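You operate a simulated robot arm through the tools that you are given. There is no shell and no other tool.

You run a simulated robot arm. Do the job below in one go: nothing can be reset, and whatever is moved stays where it is left.

Task
Close down: green valve shut, both gauges at zero, regulator backed off.
Fine: shut the valve before dumping; after it back off the regulator, shut the dump knob and unscrew the chuck knob to loose.

Only the result counts: the job must be done as asked and must still hold three seconds after the hand-in. Knocking over, shifting, dropping, spilling or breaking anything else fails it.

Robot
A 6-joint arm with a two-finger gripper, fixed in place. Base frame: the origin is at the foot of the arm, x ahead of it, y to its left, z up. Units: mm, rad, N and s.
Its first joint turns from -2.897 to 2.897 rad. Payload 2.45 kg.
Tool frame: the origin (TCP) lies between the finger pads and is the grasp point; the fingertips stand 20 mm ahead of it; z points along the fingers, y is the line along which they close. Largest opening 140 mm; the body of the gripper starts 168 mm behind the TCP.
Orientation is told as [roll, pitch, yaw] about the base's x, y, z axes, in that order, counted from this pose: with the fingers straight down and closing along the base's y, the tool's x points along the base's -x, its y along +y and its z along -z.

Tools
- The arm moves only by the tool arm_command. Its argument "series" is a list of rows, each an object of numbers (a shift or turn left out is 0, a gripper value left out holds the last): "dx", "dy", "dz": the shift along the tool's x, y, z in units of 150 mm (1.0 is 150 mm); "ax", "ay", "az": the turn, a rotation vector about the tool's x, y, z in units of 90 degrees (1.0 is 90 degrees); "grip": the closure, from 0 (fully open) to 1 (shut). In form: [{"dx": .., "dy": .., "dz": .., "ax": .., "ay": .., "az": .., "grip": ..}, ...]. A call has 1 to 20 rows; each row is the pose to reach, as a shift and turn from the pose commanded when the call began, along the tool's axes at that moment. A call with a number of a shift or a turn outside -1 to 1 is refused whole. A row lasts 0.2 s, in which the tool goes at most 50 mm and 0.15 rad; a call with a longer step from one row to the next is refused whole, and so is a gripper value outside its range. Where a pose cannot be reached the arm comes as near as it can. A force on the tool above 40 N (or 10 N above the force at the start of the call, whichever is more), or a blocked arm, ends the call early, and 0.2 s more pass. The fingers move at their own pace (about 45 mm/s each) and stop on an object; they squeeze with about 33 N. The grip force told is the motor's: it shows also when the fingers shut on nothing. Time passes only in rows, and 0.2 s behind the last, so rows that repeat a pose let the fingers close. The reply holds the time, the measured pose of the TCP, the force on the tool along the base axes, the opening and the grip force, in the units named above and with some noise, with the torque about the TCP (base axes, N m) and any sound that the robot's microphone picked up, and new pictures: "show" is both (left out), scene, wrist or none.
- Cameras (640 x 400 px; columns grow to the right, rows downward): "scene" is fixed at [48.9, -511.5, 1590.3]; the picture's right is [0.69, -0.72, 0.00], its down [-0.30, -0.29, -0.91] and it looks along [0.66, 0.63, -0.41] (base axes); focal length 313 px, centre (320, 200). "wrist" rides on the gripper at [78, 11, -209] in the tool frame; the picture's right is [-0.14, 0.99, 0.00], its down [-0.92, -0.13, -0.37] and it looks along [-0.37, -0.05, 0.93] (tool axes); focal length 280 px, centre (320, 200). There is no depth. A picture from a camera that has moved, and an enlarged one, comes with that camera's place and axes in the base frame and with its lens. The place of the scene camera against the robot may be out by one fixed shift of up to 18 mm in any direction.
- close_up(camera, box): a new picture of the part [left, top, right, bottom] of that camera's present view, enlarged. No time passes.
- job_done(): hands the job in; it is judged then, once.

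Places have to be worked out from the pictures, the camera data and where the tool is seen. Open the gripper and draw the arm clear of the work before you hand the job in, unless the task says otherwise.

The tools are called after "Call:" by a JSON object that holds its "api" and its "payload". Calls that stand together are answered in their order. arm_command: Moves the arm, as the interface text tells. Its arguments: {"type":"object","properties":{"series":{"type":"array"},"show":{"type":"string","enum":["both","scene","wrist","none"]}},"required":["series"]} The other tools are called the same way: close_up (camera, box) takes an enlarged picture of a part of a camera's view; job_done () hands the job in.

At the start:

```text
time_s: 0.0
eef_pos: [499.3, 266.1, 1433.5]
tool_rot: [0.0, 0.0, 0.001]
contact_force: [0.8, -0.3, 0.2]
wrist_torque: [-0.01, -0.02, 0.02]
opening: 140.0
finger_force: 0.1
```

scene: 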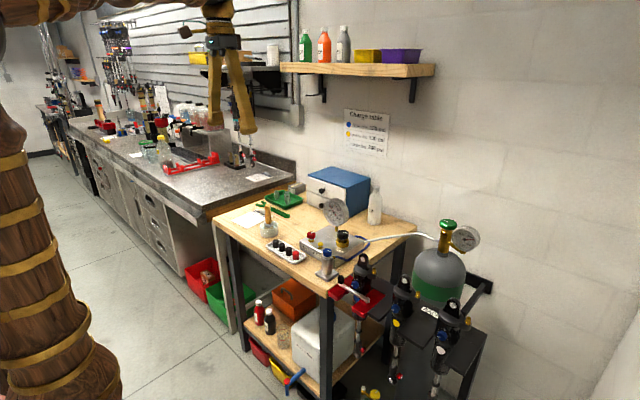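
wrist: 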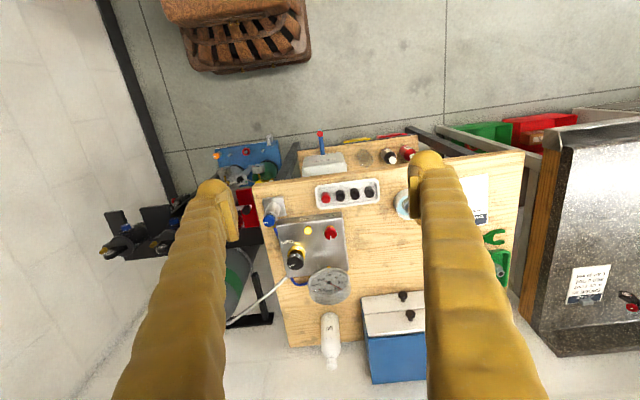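

The bench holds a small panel with a gauge, knobs and a gas cylinder with a green valve and a gauge. I'll take enlarged views before moving anything.

Call:
{"api": "close_up", "payload": {"camera": "scene", "box": [240, 180, 400, 280]}}

Call:
{"api": "close_up", "payload": {"camera": "scene", "box": [380, 200, 500, 320]}}

Call:
{"api": "close_up", "payload": {"camera": "wrist", "box": [230, 160, 390, 320]}}

Call:
{"api": "close_up", "payload": {"camera": "scene", "box": [335, 100, 400, 165]}}

```text
4.00 times, centred on (320, 230) of scene
camera zoom: at [48.9, -511.5, 1590.3], right [0.69, -0.72, 0.0], down [-0.3, -0.29, -0.91], along [0.66, 0.63, -0.41], focal length 1252 px, centre (320, 80)
```

zoom: 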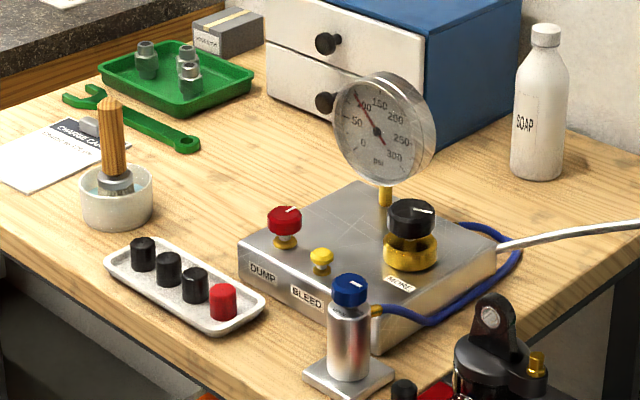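

```text
3.33 times, centred on (440, 260) of scene
camera zoom: at [48.9, -511.5, 1590.3], right [0.69, -0.72, 0.0], down [-0.3, -0.29, -0.91], along [0.66, 0.63, -0.41], focal length 1043 px, centre (-80, 0)
```

zoom: 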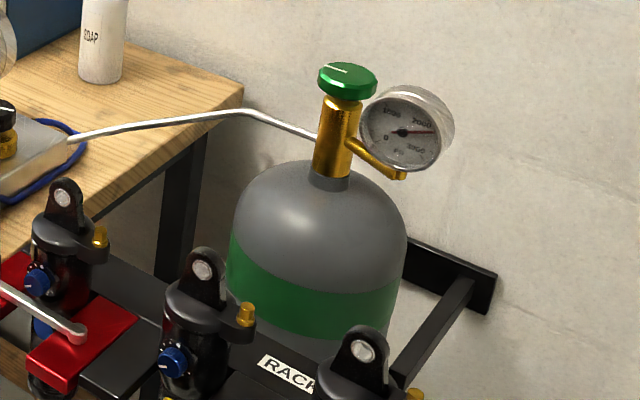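

```text
2.50 times, centred on (310, 240) of wrist
camera zoom: at [419.7, 276.7, 1642.1], right [0.14, 0.99, 0.0], down [0.92, -0.13, 0.37], along [0.37, -0.05, -0.93], focal length 701 px, centre (345, 100)
```

zoom: 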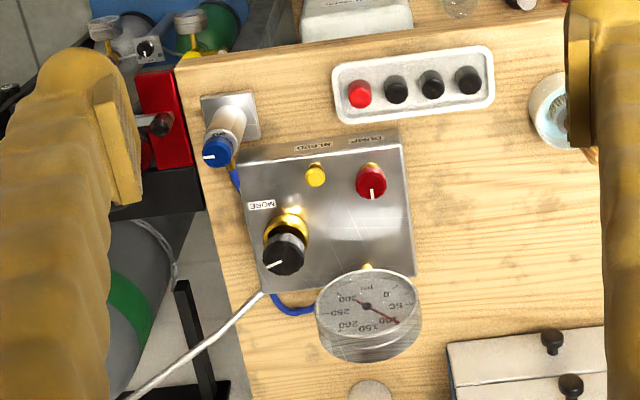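

```text
6.15 times, centred on (368, 132) of scene
camera zoom: at [48.9, -511.5, 1590.3], right [0.69, -0.72, 0.0], down [-0.3, -0.29, -0.91], along [0.66, 0.63, -0.41], focal length 1926 px, centre (28, 615)
```

zoom: 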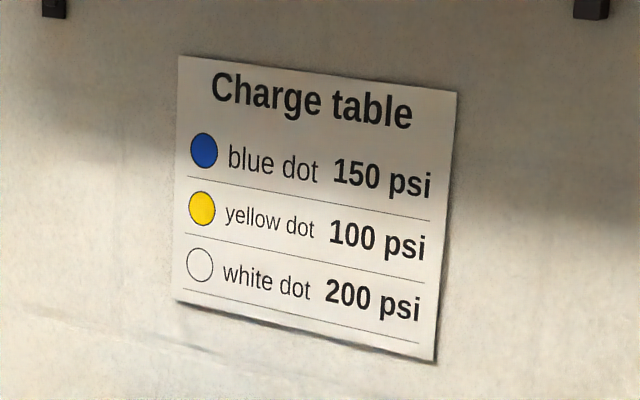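

From the two views, I put the red dump knob near (802, 254, 945) and the black regulator knob near (865, 146, 970). The left finger hides the green valve, so I'll move toward -y at the same height to see the cylinder from the wrist.

Call:
{"api": "arm_command", "payload": {"series": [{"dy": -0.25, "dx": -0.15}, {"dy": -0.5, "dx": -0.3}, {"dy": -0.75, "dx": -0.45}, {"dy": -1.0, "dx": -0.6}]}}

```text
time_s: 1.0
eef_pos: [590.1, 118.2, 1433.5]
tool_rot: [0.0, -0.001, 0.003]
contact_force: [0.4, -0.2, 0.1]
wrist_torque: [0.05, -0.02, 0.04]
opening: 140.0
finger_force: 0.1
camera wrist: at [510.7, 128.7, 1643.0], right [0.14, 0.99, 0.0], down [0.92, -0.13, 0.37], along [0.37, -0.05, -0.93], focal length 280 px, centre (320, 200)
```

scene: 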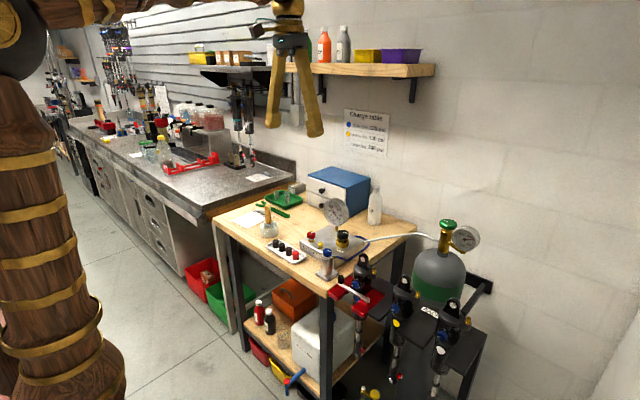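
wrist: 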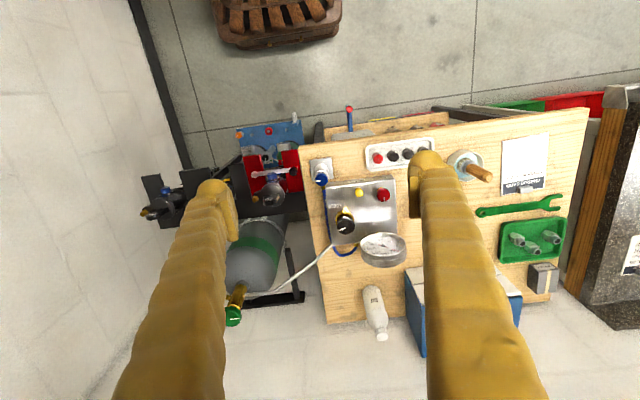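

I now triangulate the green valve at about (1032, -178, 1072) with a vertical axis, which is near the edge of reach. I'll enlarge these views to read the knob marks and gauges.

Call:
{"api": "close_up", "payload": {"camera": "wrist", "box": [300, 130, 420, 270]}}

Call:
{"api": "close_up", "payload": {"camera": "wrist", "box": [200, 210, 320, 340]}}

Call:
{"api": "close_up", "payload": {"camera": "scene", "box": [430, 210, 490, 260]}}

Call:
{"api": "close_up", "payload": {"camera": "scene", "box": [300, 190, 370, 290]}}

```text
2.86 times, centred on (360, 200) of wrist
camera zoom: at [510.7, 128.7, 1643.0], right [0.14, 0.99, 0.0], down [0.92, -0.13, 0.37], along [0.37, -0.05, -0.93], focal length 801 px, centre (206, 200)
```

zoom: 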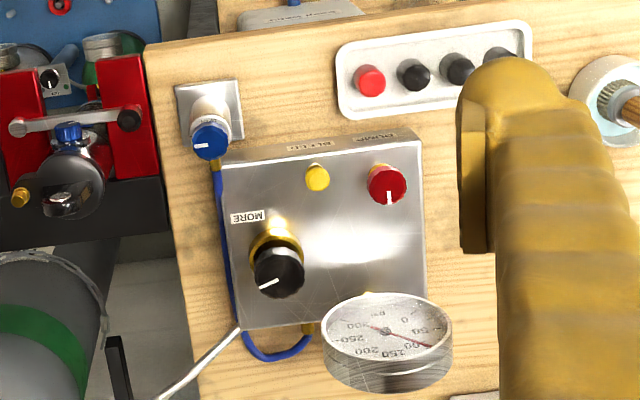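

```text
3.08 times, centred on (260, 275) of wrist
camera zoom: at [510.7, 128.7, 1643.0], right [0.14, 0.99, 0.0], down [0.92, -0.13, 0.37], along [0.37, -0.05, -0.93], focal length 863 px, centre (505, -31)
```

zoom: 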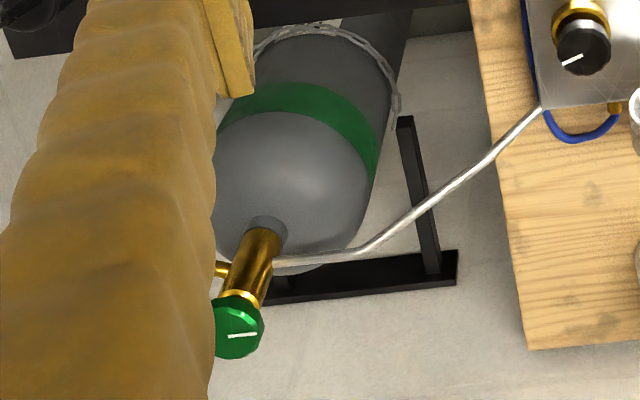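

```text
8.00 times, centred on (460, 235) of scene
camera zoom: at [48.9, -511.5, 1590.3], right [0.69, -0.72, 0.0], down [-0.3, -0.29, -0.91], along [0.66, 0.63, -0.41], focal length 2503 px, centre (-800, -80)
```

zoom: 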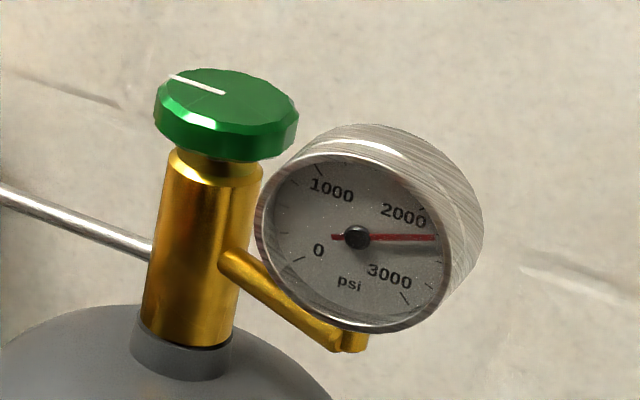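

```text
4.00 times, centred on (335, 240) of scene
camera zoom: at [48.9, -511.5, 1590.3], right [0.69, -0.72, 0.0], down [-0.3, -0.29, -0.91], along [0.66, 0.63, -0.41], focal length 1252 px, centre (260, 40)
```

zoom: 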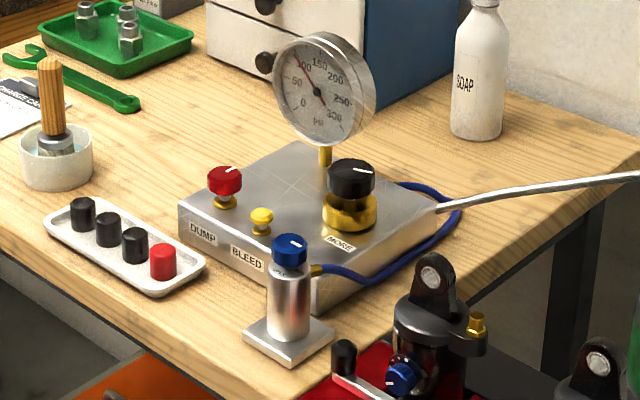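

The cylinder gauge reads about 2200 psi and sits right beside the green valve, while the line gauge reads about 100. I'll move above and short of the valve to get a clear view of the clearances.

Call:
{"api": "arm_command", "payload": {"series": [{"dy": -0.25, "dx": -0.175}, {"dy": -0.5, "dx": -0.35}, {"dy": -0.75, "dx": -0.525}, {"dy": -1.0, "dx": -0.7}], "show": "none"}}

Call:
{"api": "arm_command", "payload": {"series": [{"dy": -0.25, "dx": -0.175}, {"dy": -0.5, "dx": -0.35}, {"dy": -0.75, "dx": -0.525}, {"dy": -1.0, "dx": -0.7}]}}

```text
time_s: 2.0
eef_pos: [694.8, -31.8, 1434.7]
tool_rot: [-0.001, -0.003, 0.002]
contact_force: [0.3, -0.3, 1.3]
wrist_torque: [0.02, -0.08, -0.01]
opening: 140.0
finger_force: 0.0
```

```text
time_s: 3.0
eef_pos: [799.0, -185.5, 1433.0]
tool_rot: [0.001, -0.004, 0.003]
contact_force: [-0.4, 1.4, 0.6]
wrist_torque: [0.0, -0.09, 0.02]
opening: 140.1
finger_force: 0.1
camera wrist: at [719.9, -174.0, 1641.8], right [0.14, 0.99, 0.0], down [0.92, -0.13, 0.37], along [0.37, -0.05, -0.93], focal length 280 px, centre (320, 200)
```

scene: 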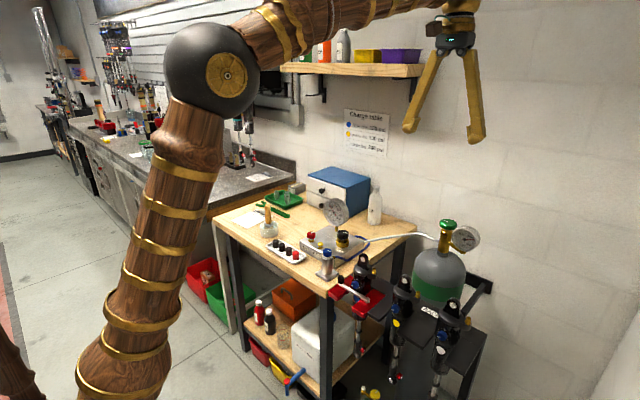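
wrist: 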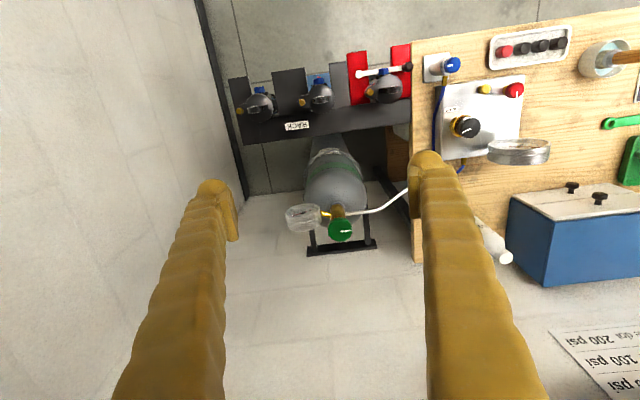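

Call:
{"api": "close_up", "payload": {"camera": "wrist", "box": [270, 180, 390, 260]}}

Call:
{"api": "close_up", "payload": {"camera": "wrist", "box": [410, 40, 570, 180]}}

```text
5.00 times, centred on (330, 220) of wrist
camera zoom: at [719.9, -174.0, 1641.8], right [0.14, 0.99, 0.0], down [0.92, -0.13, 0.37], along [0.37, -0.05, -0.93], focal length 1402 px, centre (270, 100)
```

zoom: 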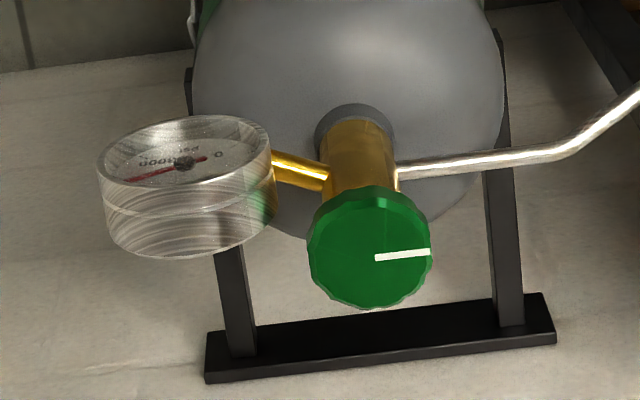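

```text
2.86 times, centred on (490, 110) of wrist
camera zoom: at [719.9, -174.0, 1641.8], right [0.14, 0.99, 0.0], down [0.92, -0.13, 0.37], along [0.37, -0.05, -0.93], focal length 801 px, centre (-166, 457)
```

zoom: 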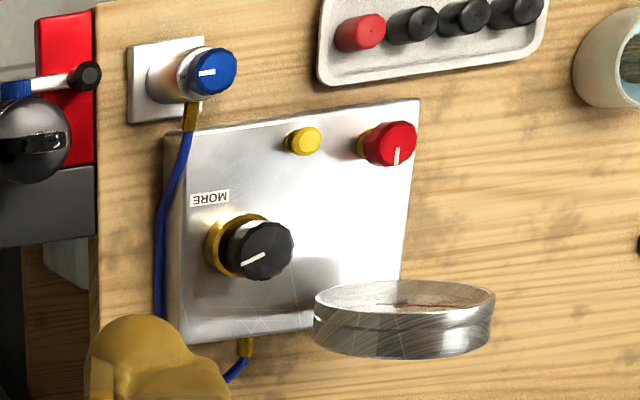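

I place the valve knob at about (1023, -170, top 1087) with a diameter near 55 mm. The cylinder gauge is close by at about (970–998, -247, 1073), so I want the fingers on the ±x sides there. I'll move above it with the tool turned by 90° and check the reach.

Call:
{"api": "arm_command", "payload": {"series": [{"dx": -0.09, "dz": 0.05, "az": -0.09}, {"dx": -0.18, "dz": 0.1, "az": -0.18}, {"dx": -0.27, "dz": 0.15, "az": -0.27}, {"dx": -0.36, "dz": 0.2, "az": -0.36}, {"dx": -0.45, "dz": 0.25, "az": -0.45}, {"dx": -0.54, "dz": 0.3, "az": -0.54}, {"dx": -0.63, "dz": 0.35, "az": -0.63}, {"dx": -0.72, "dz": 0.4, "az": -0.72}, {"dx": -0.81, "dz": 0.45, "az": -0.81}, {"dx": -0.9, "dz": 0.5, "az": -0.9}, {"dx": -1.0, "dz": 0.5, "az": -0.95}, {"dx": -1.0, "dz": 0.5, "az": -1.0}]}}

```text
time_s: 5.6
eef_pos: [949.1, -184.3, 1358.6]
tool_rot: [0.0, 0.0, 1.572]
contact_force: [0.3, 0.4, -0.3]
wrist_torque: [0.0, 0.0, -0.01]
opening: 140.0
finger_force: 0.0
camera wrist: at [937.8, -262.6, 1568.7], right [-0.99, 0.14, 0.0], down [0.12, 0.92, 0.37], along [0.05, 0.37, -0.93], focal length 280 px, centre (320, 200)
```

scene: 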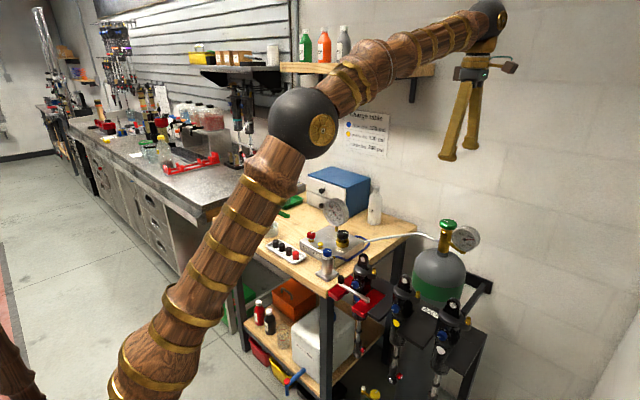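
wrist: 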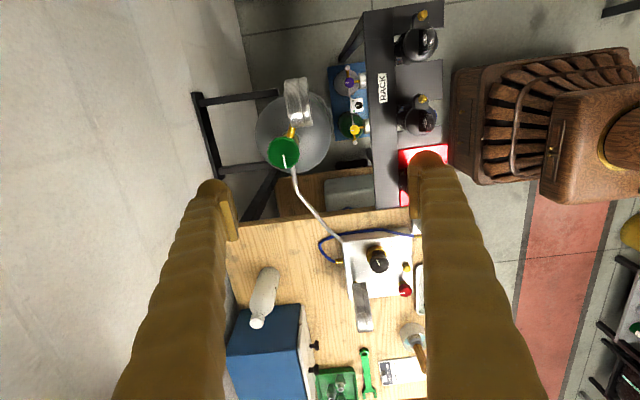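

The tool now sits at (949, -184, 1359) with yaw 1.57, and the valve and gauge are both clear in the wrist view. I'll zoom in to refine the valve centre.

Call:
{"api": "close_up", "payload": {"camera": "wrist", "box": [240, 60, 360, 200]}}

```text
2.86 times, centred on (300, 130) of wrist
camera zoom: at [937.8, -262.6, 1568.7], right [-0.99, 0.14, 0.0], down [0.12, 0.92, 0.37], along [0.05, 0.37, -0.93], focal length 801 px, centre (377, 400)
```

zoom: 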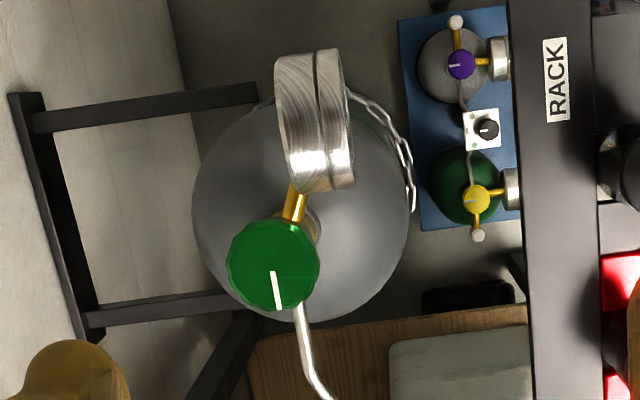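

The latest ray puts the valve axis near (1013, -170), but the height is still uncertain (1087–1105). I'll come down to fingertips at about z 1190, still above the gauge top, and refine it there.

Call:
{"api": "arm_command", "payload": {"series": [{"dx": -0.023, "dy": -0.108, "dz": 0.25}, {"dx": -0.046, "dy": -0.216, "dz": 0.5}, {"dx": -0.07, "dy": -0.324, "dz": 0.75}, {"dx": -0.093, "dy": -0.433, "dz": 1.0}, {"dx": -0.093, "dy": -0.433, "dz": 1.0}]}}

Call:
{"api": "close_up", "payload": {"camera": "wrist", "box": [240, 40, 400, 140]}}

Call:
{"api": "close_up", "payload": {"camera": "scene", "box": [400, 160, 520, 260]}}

```text
time_s: 6.8
eef_pos: [1018.0, -170.2, 1208.8]
tool_rot: [-0.002, 0.001, 1.57]
contact_force: [-0.3, 0.2, 0.2]
wrist_torque: [0.01, 0.01, -0.01]
opening: 139.8
finger_force: 0.0
camera wrist: at [1004.4, -248.3, 1418.1], right [-0.99, 0.14, 0.0], down [0.13, 0.92, 0.37], along [0.05, 0.36, -0.93], focal length 280 px, centre (320, 200)
```

scene: 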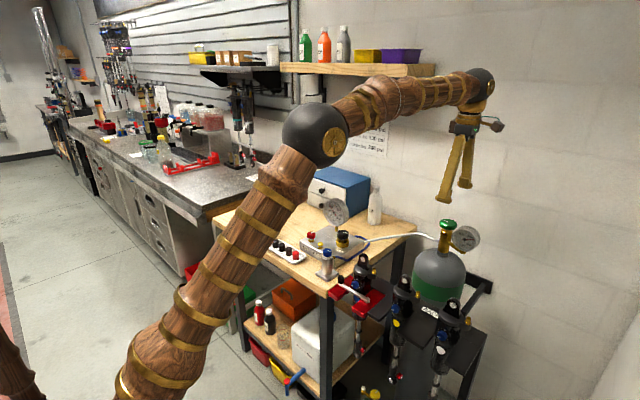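
wrist: 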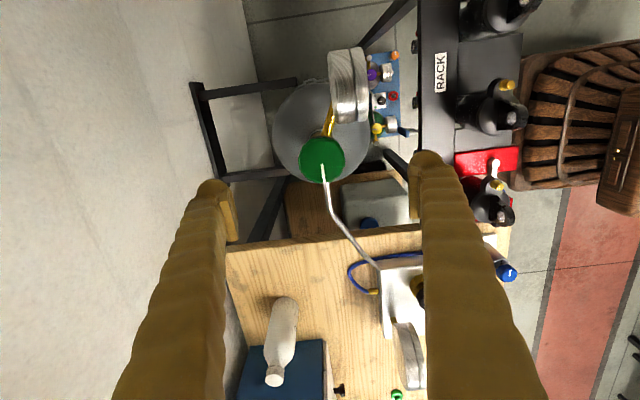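

```text
4.00 times, centred on (320, 90) of wrist
camera zoom: at [1004.4, -248.3, 1418.1], right [-0.99, 0.14, 0.0], down [0.13, 0.92, 0.37], along [0.05, 0.36, -0.93], focal length 1122 px, centre (320, 640)
```

zoom: 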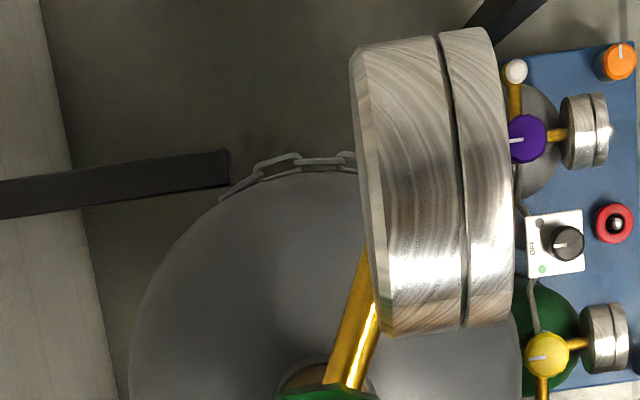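

```text
4.00 times, centred on (460, 210) of scene
camera zoom: at [48.9, -511.5, 1590.3], right [0.69, -0.72, 0.0], down [-0.3, -0.29, -0.91], along [0.66, 0.63, -0.41], focal length 1252 px, centre (-240, 160)
```

zoom: 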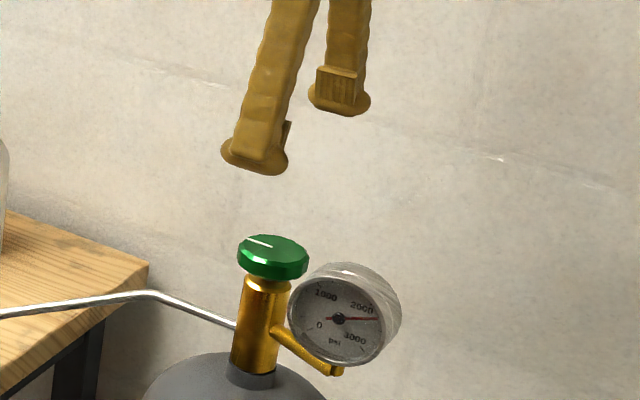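

The fingers straddle the valve in x. I'll zoom on the knob itself for a precise centre.

Call:
{"api": "close_up", "payload": {"camera": "wrist", "box": [280, 110, 400, 200]}}

```text
4.44 times, centred on (340, 155) of wrist
camera zoom: at [1004.4, -248.3, 1418.1], right [-0.99, 0.14, 0.0], down [0.13, 0.92, 0.37], along [0.05, 0.36, -0.93], focal length 1246 px, centre (231, 400)
```

zoom: 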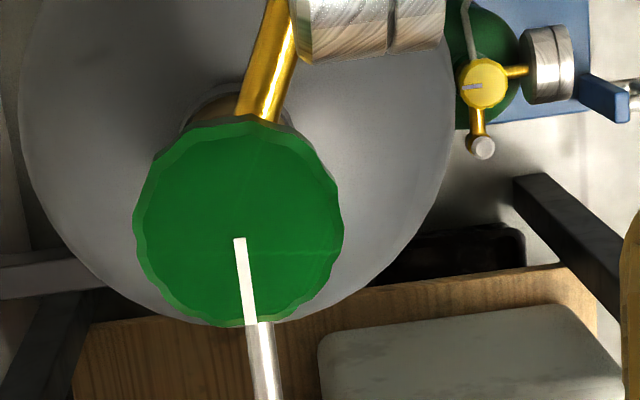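

I place the knob top at about z 1090, centred at (1014, -168), 56 mm across. The gauge's nearest edge is at y -206, with its back at x 992. I'll go down to fingertips just above the knob with a 95 mm opening and check.

Call:
{"api": "arm_command", "payload": {"series": [{"dx": -0.005, "dy": 0.01, "dz": 0.15, "az": 0.03, "grip": 0.32}, {"dx": -0.01, "dy": 0.02, "dz": 0.3, "az": 0.055, "grip": 0.32}, {"dx": -0.015, "dy": 0.027, "dz": 0.45, "az": 0.055, "grip": 0.32}, {"dx": -0.015, "dy": 0.027, "dz": 0.56, "az": 0.055, "grip": 0.32}, {"dx": -0.015, "dy": 0.027, "dz": 0.56, "az": 0.055, "grip": 0.32}]}}

Call:
{"api": "close_up", "payload": {"camera": "scene", "box": [400, 160, 520, 260]}}

Call:
{"api": "close_up", "payload": {"camera": "wrist", "box": [240, 80, 420, 220]}}

```text
time_s: 8.0
eef_pos: [1011.2, -169.5, 1125.0]
tool_rot: [-0.002, -0.001, 1.483]
contact_force: [-0.4, -0.1, 0.3]
wrist_torque: [0.0, -0.02, -0.03]
opening: 95.4
finger_force: 0.1
camera wrist: at [991.8, -246.0, 1333.5], right [-0.98, 0.22, 0.0], down [0.21, 0.91, 0.37], along [0.08, 0.36, -0.93], focal length 280 px, centre (320, 200)
```

scene: 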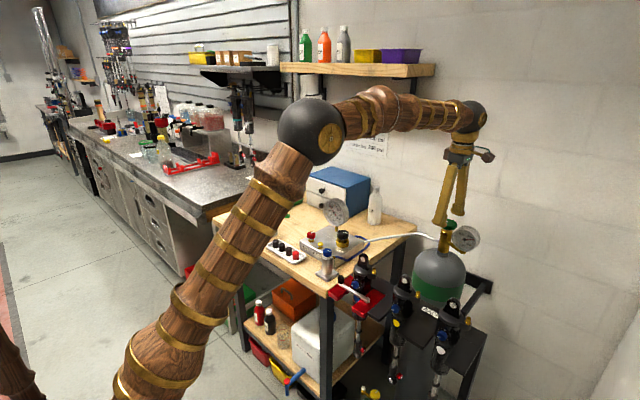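
wrist: 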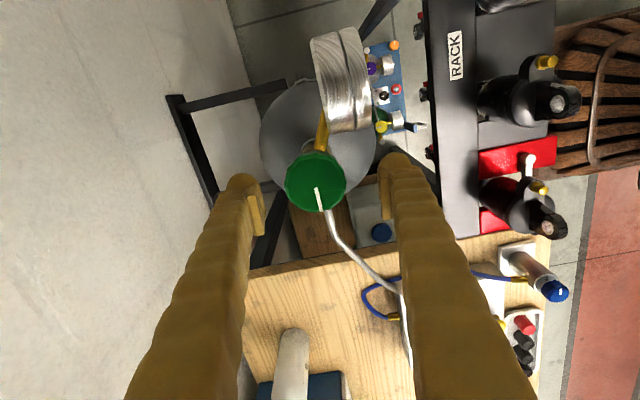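

```text
4.00 times, centred on (460, 210) of scene
camera zoom: at [48.9, -511.5, 1590.3], right [0.69, -0.72, 0.0], down [-0.3, -0.29, -0.91], along [0.66, 0.63, -0.41], focal length 1252 px, centre (-240, 160)
```

zoom: 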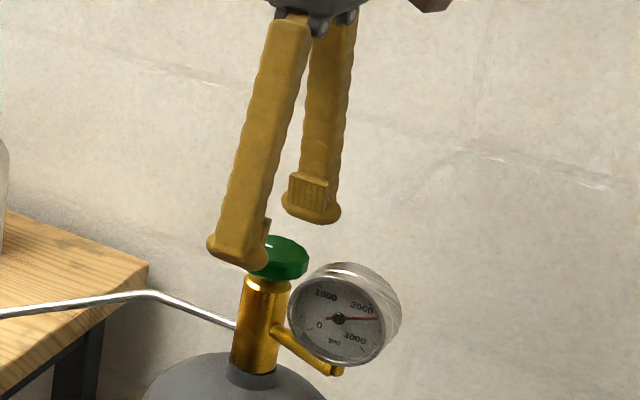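

```text
2.86 times, centred on (330, 150) of wrist
camera zoom: at [991.8, -246.0, 1333.5], right [-0.98, 0.22, 0.0], down [0.21, 0.91, 0.37], along [0.08, 0.36, -0.93], focal length 801 px, centre (291, 343)
```

zoom: 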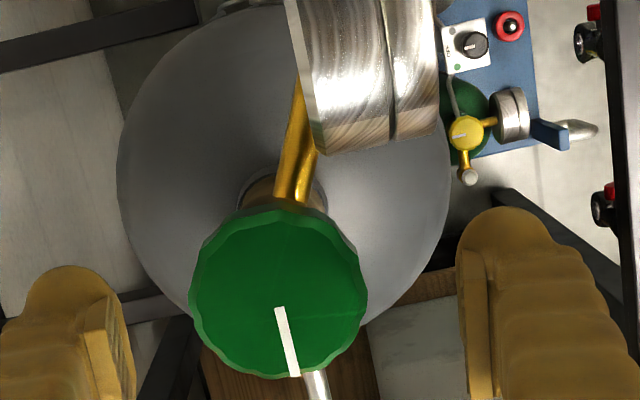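

The knob is centred at (1014, -169), about 2.5 mm from the current TCP. I'll go down 36 mm and close on the knob.

Call:
{"api": "arm_command", "payload": {"series": [{"dy": -0.017, "dz": 0.12, "grip": 0.32}, {"dy": -0.017, "dz": 0.24, "grip": 0.32}, {"dy": -0.017, "dz": 0.24, "grip": 0.32}, {"dy": -0.017, "dz": 0.24, "grip": 0.6}, {"dy": -0.017, "dz": 0.24, "grip": 1.0}, {"dy": -0.017, "dz": 0.24, "grip": 1.0}, {"dy": -0.017, "dz": 0.24, "grip": 1.0}]}}

Call:
{"api": "close_up", "payload": {"camera": "scene", "box": [400, 160, 520, 260]}}

```text
time_s: 9.6
eef_pos: [1015.5, -168.4, 1088.1]
tool_rot: [-0.003, -0.001, 1.486]
contact_force: [41.1, -2.4, -1.6]
wrist_torque: [0.08, 0.38, 0.06]
opening: 54.7
finger_force: 36.0
camera wrist: at [995.5, -245.7, 1297.7], right [-0.98, 0.22, 0.0], down [0.2, 0.91, 0.37], along [0.09, 0.36, -0.93], focal length 280 px, centre (320, 200)
```

scene: 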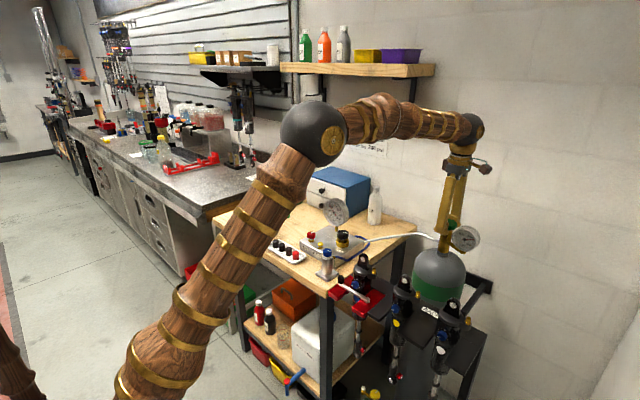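
wrist: 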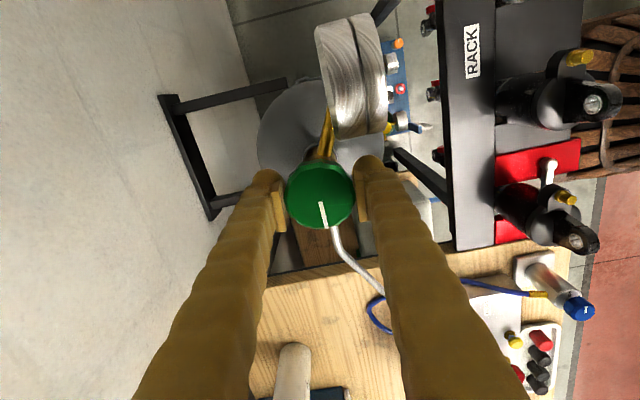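

```text
4.00 times, centred on (460, 210) of scene
camera zoom: at [48.9, -511.5, 1590.3], right [0.69, -0.72, 0.0], down [-0.3, -0.29, -0.91], along [0.66, 0.63, -0.41], focal length 1252 px, centre (-240, 160)
```

zoom: 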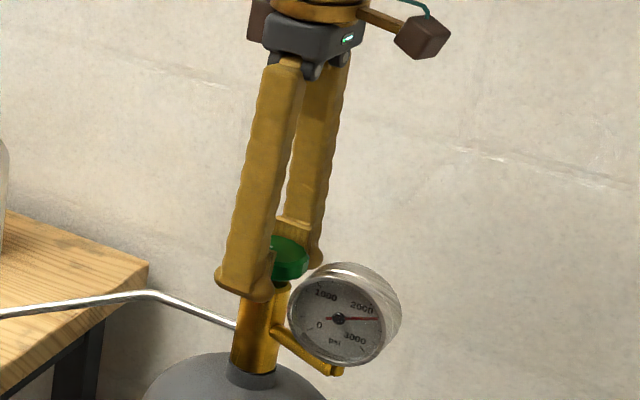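

Contact is made, with an opening of 54.7 mm, but the tool feels about 41 N along +x, so the knob sits roughly 2 mm further in x than I commanded. I'll shift slightly to relieve that.

Call:
{"api": "arm_command", "payload": {"series": [{"dy": -0.007, "grip": 1.0}, {"dy": -0.014, "grip": 1.0}, {"dy": -0.014, "grip": 1.0}], "show": "none"}}

```text
time_s: 10.4
eef_pos: [1014.5, -167.8, 1088.9]
tool_rot: [-0.001, 0.002, 1.485]
contact_force: [-3.3, -4.5, -2.2]
wrist_torque: [0.01, 0.21, -0.03]
opening: 54.5
finger_force: 44.9
```

The force is now near zero with a firm grip. I'll turn the valve clockwise (seen from above) by about 75°, which keeps the fingers clear of the gauge.

Call:
{"api": "arm_command", "payload": {"series": [{"az": 0.07, "grip": 1.0}, {"az": 0.14, "grip": 1.0}, {"az": 0.21, "grip": 1.0}, {"az": 0.28, "grip": 1.0}, {"az": 0.35, "grip": 1.0}, {"az": 0.42, "grip": 1.0}, {"az": 0.49, "grip": 1.0}, {"az": 0.56, "grip": 1.0}, {"az": 0.63, "grip": 1.0}, {"az": 0.7, "grip": 1.0}, {"az": 0.77, "grip": 1.0}, {"az": 0.82, "grip": 1.0}]}}

Call:
{"api": "close_up", "payload": {"camera": "scene", "box": [400, 160, 520, 260]}}

Call:
{"api": "close_up", "payload": {"camera": "wrist", "box": [240, 80, 420, 220]}}

```text
time_s: 12.3
eef_pos: [1017.8, -169.1, 1090.2]
tool_rot: [-0.004, -0.003, 0.592]
contact_force: [5.3, -2.1, -3.6]
wrist_torque: [-0.08, -0.13, 0.03]
opening: 54.6
finger_force: 44.8
stopped in row 9: the force on the tool passed its limit at 41 N (the readings are from after the stop); the commanded pose is now the measured one
camera wrist: at [943.6, -203.7, 1297.7], right [-0.44, 0.9, 0.0], down [0.83, 0.41, 0.37], along [0.33, 0.16, -0.93], focal length 280 px, centre (320, 200)
```

scene: 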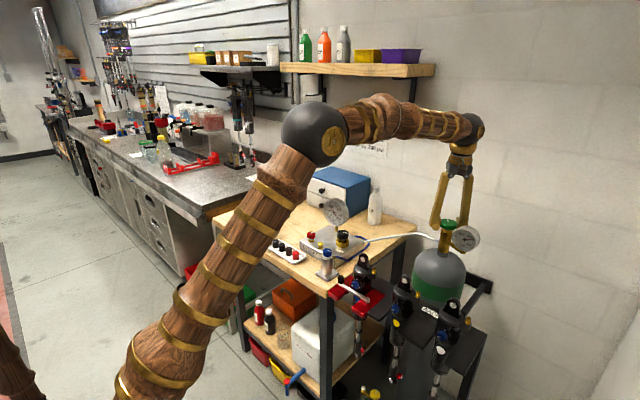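
wrist: 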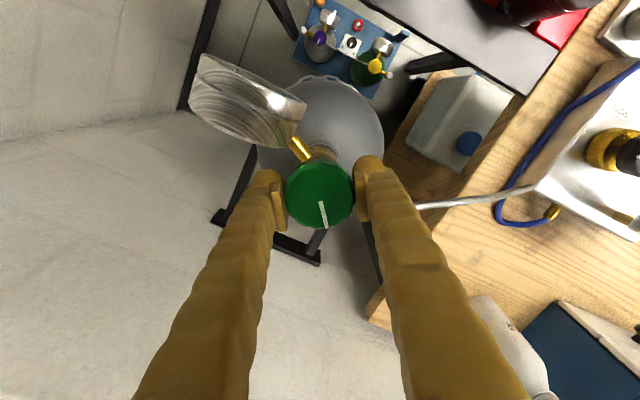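

```text
4.00 times, centred on (460, 210) of scene
camera zoom: at [48.9, -511.5, 1590.3], right [0.69, -0.72, 0.0], down [-0.3, -0.29, -0.91], along [0.66, 0.63, -0.41], focal length 1252 px, centre (-240, 160)
```

zoom: 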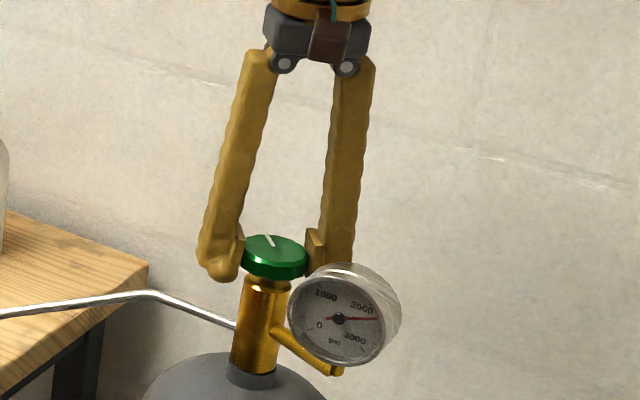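

```text
2.86 times, centred on (330, 150) of wrist
camera zoom: at [943.6, -203.7, 1297.7], right [-0.44, 0.9, 0.0], down [0.83, 0.41, 0.37], along [0.33, 0.16, -0.93], focal length 801 px, centre (291, 343)
```

zoom: 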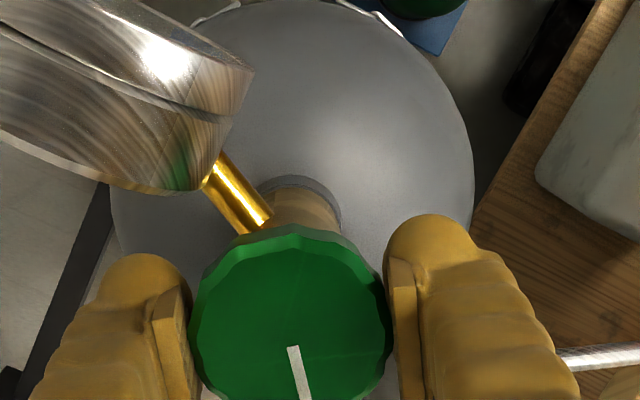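

The valve mark turned with the tool by about 51° before a sideways load stopped the call. The load is now released, so I'll turn further toward yaw of about 12°.

Call:
{"api": "arm_command", "payload": {"series": [{"az": 0.05, "grip": 1.0}, {"az": 0.1, "grip": 1.0}, {"az": 0.15, "grip": 1.0}, {"az": 0.2, "grip": 1.0}, {"az": 0.24, "grip": 1.0}]}}

Call:
{"api": "close_up", "payload": {"camera": "scene", "box": [400, 160, 520, 260]}}

Call:
{"api": "close_up", "payload": {"camera": "wrist", "box": [240, 80, 420, 220]}}

```text
time_s: 13.5
eef_pos: [1015.7, -169.6, 1088.6]
tool_rot: [-0.002, -0.004, 0.216]
contact_force: [34.1, -14.8, -11.2]
wrist_torque: [0.13, 0.29, 0.04]
opening: 54.7
finger_force: 45.2
camera wrist: at [935.9, -175.6, 1297.7], right [-0.08, 1.0, 0.0], down [0.93, 0.07, 0.37], along [0.37, 0.03, -0.93], focal length 280 px, centre (320, 200)
```

scene: 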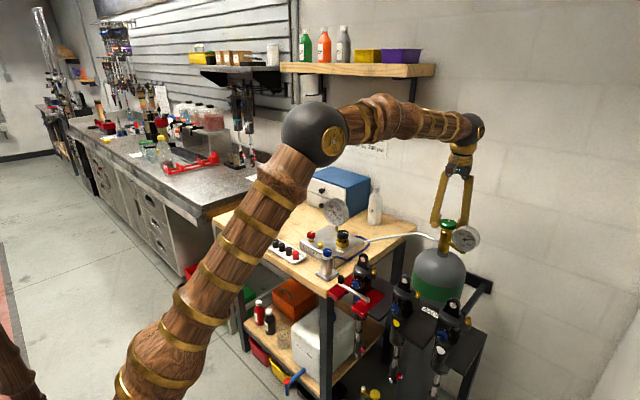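
wrist: 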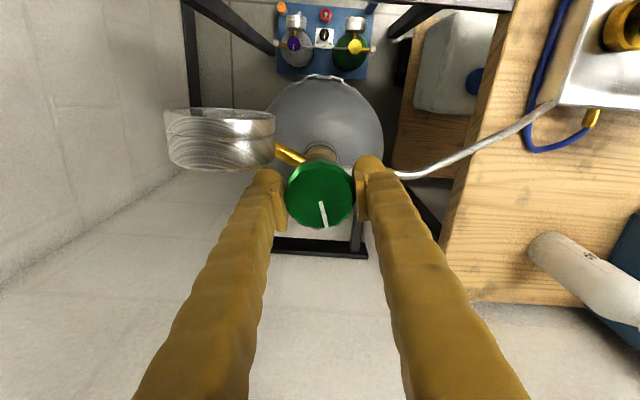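

```text
4.00 times, centred on (460, 210) of scene
camera zoom: at [48.9, -511.5, 1590.3], right [0.69, -0.72, 0.0], down [-0.3, -0.29, -0.91], along [0.66, 0.63, -0.41], focal length 1252 px, centre (-240, 160)
```

zoom: 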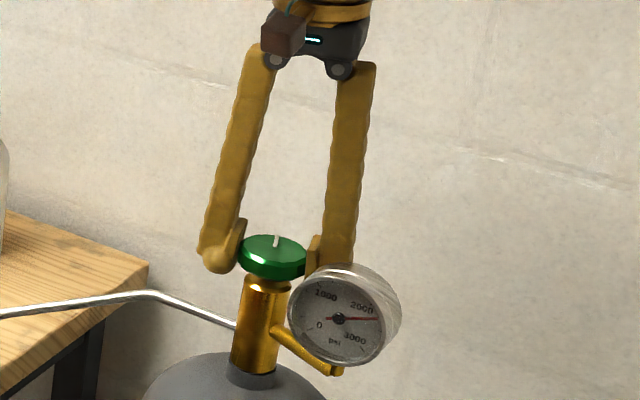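

```text
2.86 times, centred on (330, 150) of wrist
camera zoom: at [935.9, -175.6, 1297.7], right [-0.08, 1.0, 0.0], down [0.93, 0.07, 0.37], along [0.37, 0.03, -0.93], focal length 801 px, centre (291, 343)
```

zoom: 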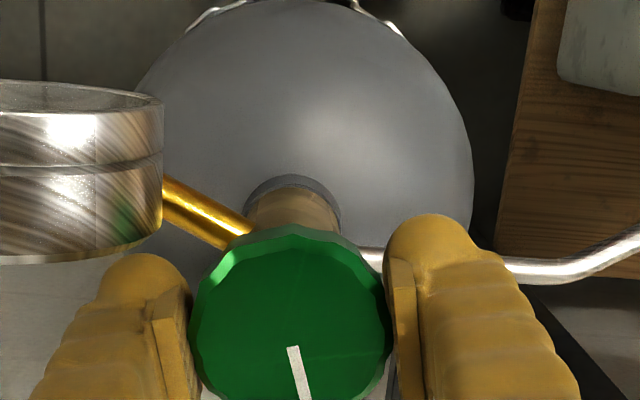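

The force is 34 N along +x, and the -y finger looks close to the back of the gauge. I'll shift 2.5 mm toward +x to unload before releasing.

Call:
{"api": "arm_command", "payload": {"series": [{"dx": -0.009, "grip": 1.0}, {"dx": -0.017, "grip": 1.0}], "show": "none"}}

```text
time_s: 14.1
eef_pos: [1017.3, -170.1, 1089.7]
tool_rot: [0.001, 0.005, 0.216]
contact_force: [-26.8, -23.7, -15.1]
wrist_torque: [0.38, 0.1, -0.01]
opening: 54.7
finger_force: 45.3
```

Neutral x is about 1015.5, and the forces are just grip friction against the valve axis. I'll open to about 77 mm, turn the open fingers back around the knob to yaw of about 90°, and regrip.

Call:
{"api": "arm_command", "payload": {"series": [{"grip": 0.45}, {"grip": 0.45}, {"dx": 0.01, "dy": 0.0097, "grip": 0.45}, {"dx": 0.01, "dy": 0.0097, "az": -0.08, "grip": 0.45}, {"dx": 0.01, "dy": 0.0097, "az": -0.16, "grip": 0.45}, {"dx": 0.01, "dy": 0.0097, "az": -0.24, "grip": 0.45}, {"dx": 0.01, "dy": 0.0097, "az": -0.32, "grip": 0.45}, {"dx": 0.01, "dy": 0.0097, "az": -0.4, "grip": 0.45}, {"dx": 0.01, "dy": 0.0097, "az": -0.48, "grip": 0.45}, {"dx": 0.01, "dy": 0.0097, "az": -0.56, "grip": 0.45}, {"dx": 0.01, "dy": 0.0097, "az": -0.64, "grip": 0.45}, {"dx": 0.01, "dy": 0.0097, "az": -0.72, "grip": 0.45}, {"dx": 0.01, "dy": 0.0097, "az": -0.8, "grip": 0.45}, {"dx": 0.01, "dy": 0.0097, "az": -0.86, "grip": 0.45}, {"dx": 0.01, "dy": 0.0097, "az": -0.86, "grip": 0.45}]}}

Call:
{"api": "close_up", "payload": {"camera": "scene", "box": [400, 160, 520, 260]}}

Call:
{"api": "close_up", "payload": {"camera": "wrist", "box": [240, 80, 420, 220]}}

```text
time_s: 17.3
eef_pos: [1016.6, -167.4, 1087.4]
tool_rot: [-0.004, 0.001, 1.566]
contact_force: [0.4, -0.4, 1.2]
wrist_torque: [0.0, -0.01, 0.0]
opening: 77.0
finger_force: 0.1
camera wrist: at [1003.4, -245.3, 1298.0], right [-0.99, 0.14, 0.0], down [0.13, 0.92, 0.37], along [0.05, 0.36, -0.93], focal length 280 px, centre (320, 200)
```

scene: 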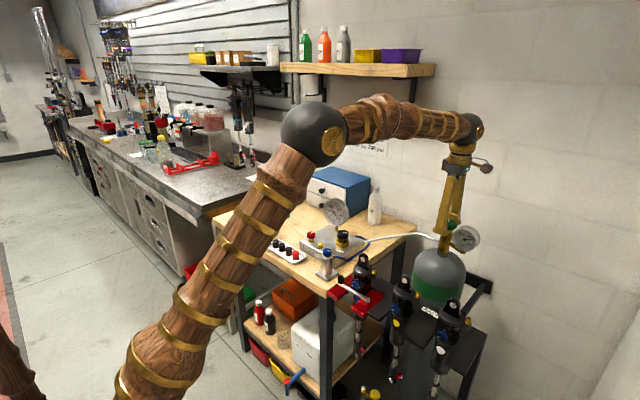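
wrist: 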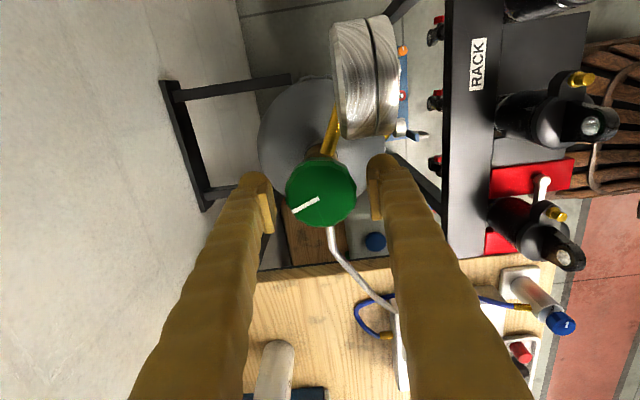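

```text
4.00 times, centred on (460, 210) of scene
camera zoom: at [48.9, -511.5, 1590.3], right [0.69, -0.72, 0.0], down [-0.3, -0.29, -0.91], along [0.66, 0.63, -0.41], focal length 1252 px, centre (-240, 160)
```

zoom: 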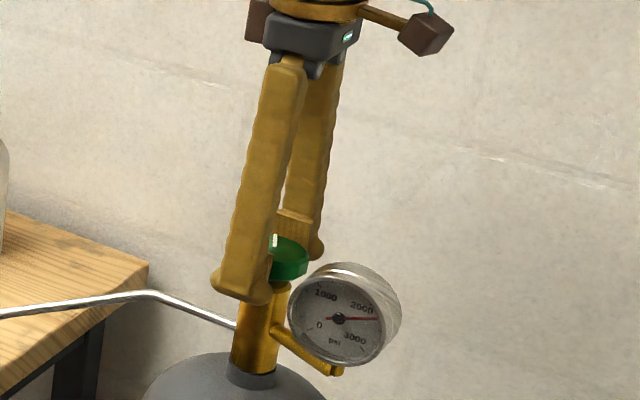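

```text
2.86 times, centred on (330, 150) of wrist
camera zoom: at [1003.4, -245.3, 1298.0], right [-0.99, 0.14, 0.0], down [0.13, 0.92, 0.37], along [0.05, 0.36, -0.93], focal length 801 px, centre (291, 343)
```

zoom: 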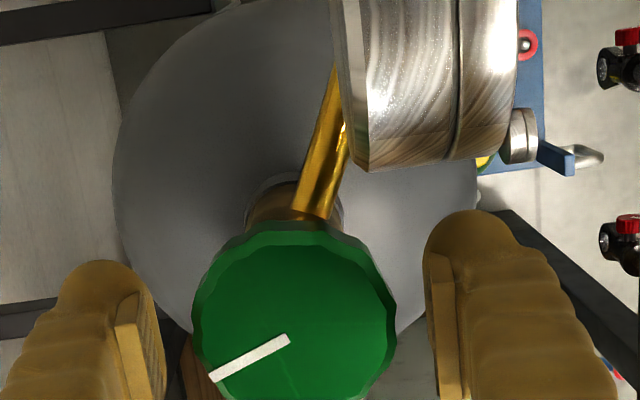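

The mark has turned about 73° clockwise and stays there. The fingers are centred on the knob, so I'll grip again and check the side force.

Call:
{"api": "arm_command", "payload": {"series": [{"grip": 0.6}, {"grip": 1.0}, {"grip": 1.0}, {"grip": 1.0}], "show": "none"}}

```text
time_s: 18.3
eef_pos: [1014.4, -168.1, 1089.5]
tool_rot: [0.0, 0.001, 1.567]
contact_force: [-38.4, -2.5, -1.3]
wrist_torque: [0.05, -0.5, -0.11]
opening: 54.2
finger_force: 44.9
```

The side force of -38 N in x means I'm about 1.6 mm too far in +x, and probably 1.5 mm too far in +y. I'll ease open, shift and regrip.

Call:
{"api": "arm_command", "payload": {"series": [{"grip": 0.55}, {"dx": 0.01, "dy": 0.011, "grip": 0.55}, {"dx": 0.01, "dy": 0.011, "grip": 0.6}, {"dx": 0.01, "dy": 0.011, "grip": 1.0}, {"dx": 0.01, "dy": 0.011, "grip": 1.0}, {"dx": 0.01, "dy": 0.011, "grip": 1.0}], "show": "none"}}

```text
time_s: 19.7
eef_pos: [1015.7, -168.7, 1089.3]
tool_rot: [-0.004, 0.001, 1.565]
contact_force: [-2.3, 2.6, 0.0]
wrist_torque: [0.02, -0.33, -0.01]
opening: 54.1
finger_force: 45.4
```

The side forces are now near zero. I'll turn clockwise again by about 77°.

Call:
{"api": "arm_command", "payload": {"series": [{"az": 0.075, "grip": 1.0}, {"az": 0.15, "grip": 1.0}, {"az": 0.225, "grip": 1.0}, {"az": 0.3, "grip": 1.0}, {"az": 0.375, "grip": 1.0}, {"az": 0.45, "grip": 1.0}, {"az": 0.525, "grip": 1.0}, {"az": 0.6, "grip": 1.0}, {"az": 0.675, "grip": 1.0}, {"az": 0.75, "grip": 1.0}, {"az": 0.82, "grip": 1.0}, {"az": 0.86, "grip": 1.0}]}}

Call:
{"api": "close_up", "payload": {"camera": "wrist", "box": [240, 80, 420, 220]}}

Call:
{"api": "close_up", "payload": {"camera": "scene", "box": [400, 160, 520, 260]}}

```text
time_s: 22.3
eef_pos: [1015.0, -170.5, 1088.5]
tool_rot: [-0.002, -0.001, 0.211]
contact_force: [11.5, -20.7, -8.0]
wrist_torque: [0.24, 0.24, 1.11]
opening: 53.5
finger_force: 44.7
camera wrist: at [935.0, -175.8, 1297.7], right [-0.08, 1.0, 0.0], down [0.93, 0.07, 0.37], along [0.37, 0.03, -0.93], focal length 280 px, centre (320, 200)
```

scene: 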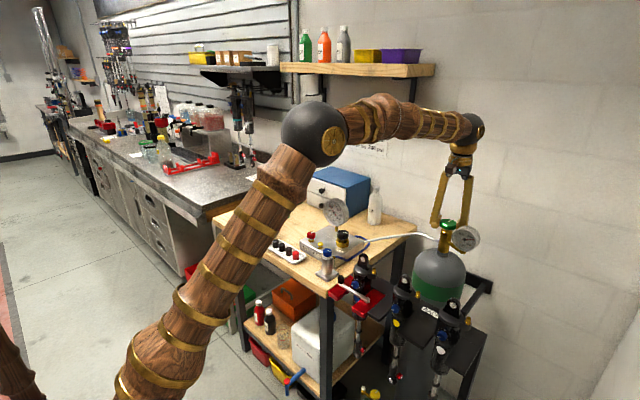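
wrist: 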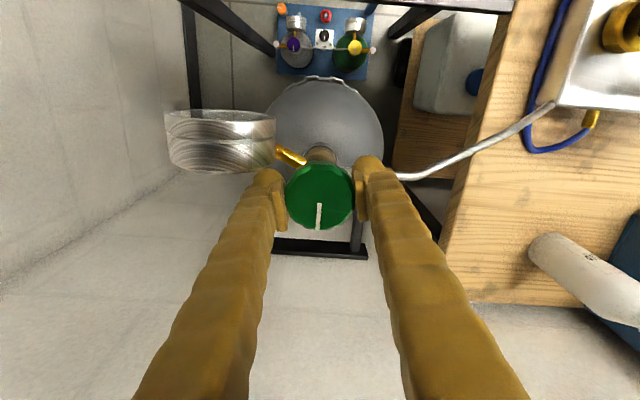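

```text
2.86 times, centred on (330, 150) of wrist
camera zoom: at [935.0, -175.8, 1297.7], right [-0.08, 1.0, 0.0], down [0.93, 0.07, 0.37], along [0.37, 0.03, -0.93], focal length 801 px, centre (291, 343)
```

zoom: 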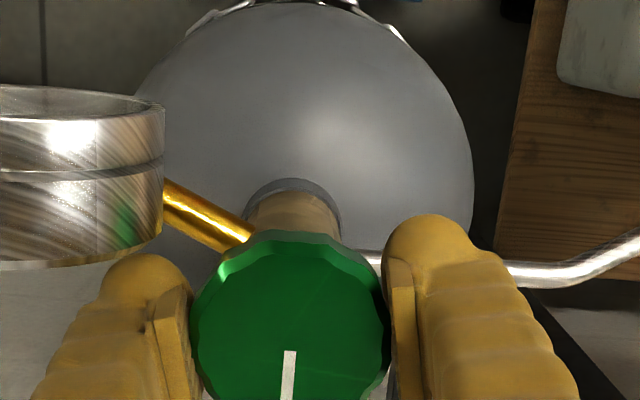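

```text
4.00 times, centred on (460, 210) of scene
camera zoom: at [48.9, -511.5, 1590.3], right [0.69, -0.72, 0.0], down [-0.3, -0.29, -0.91], along [0.66, 0.63, -0.41], focal length 1252 px, centre (-240, 160)
```

zoom: 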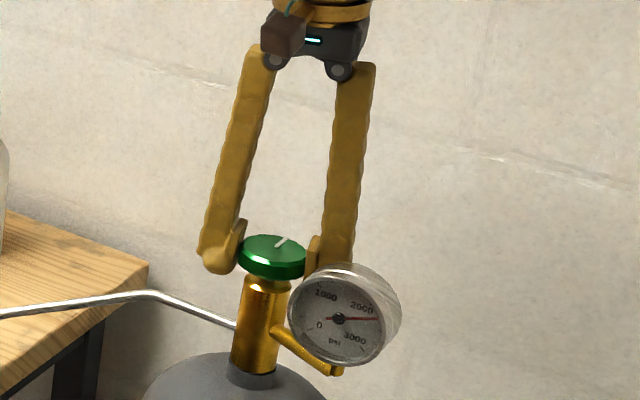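

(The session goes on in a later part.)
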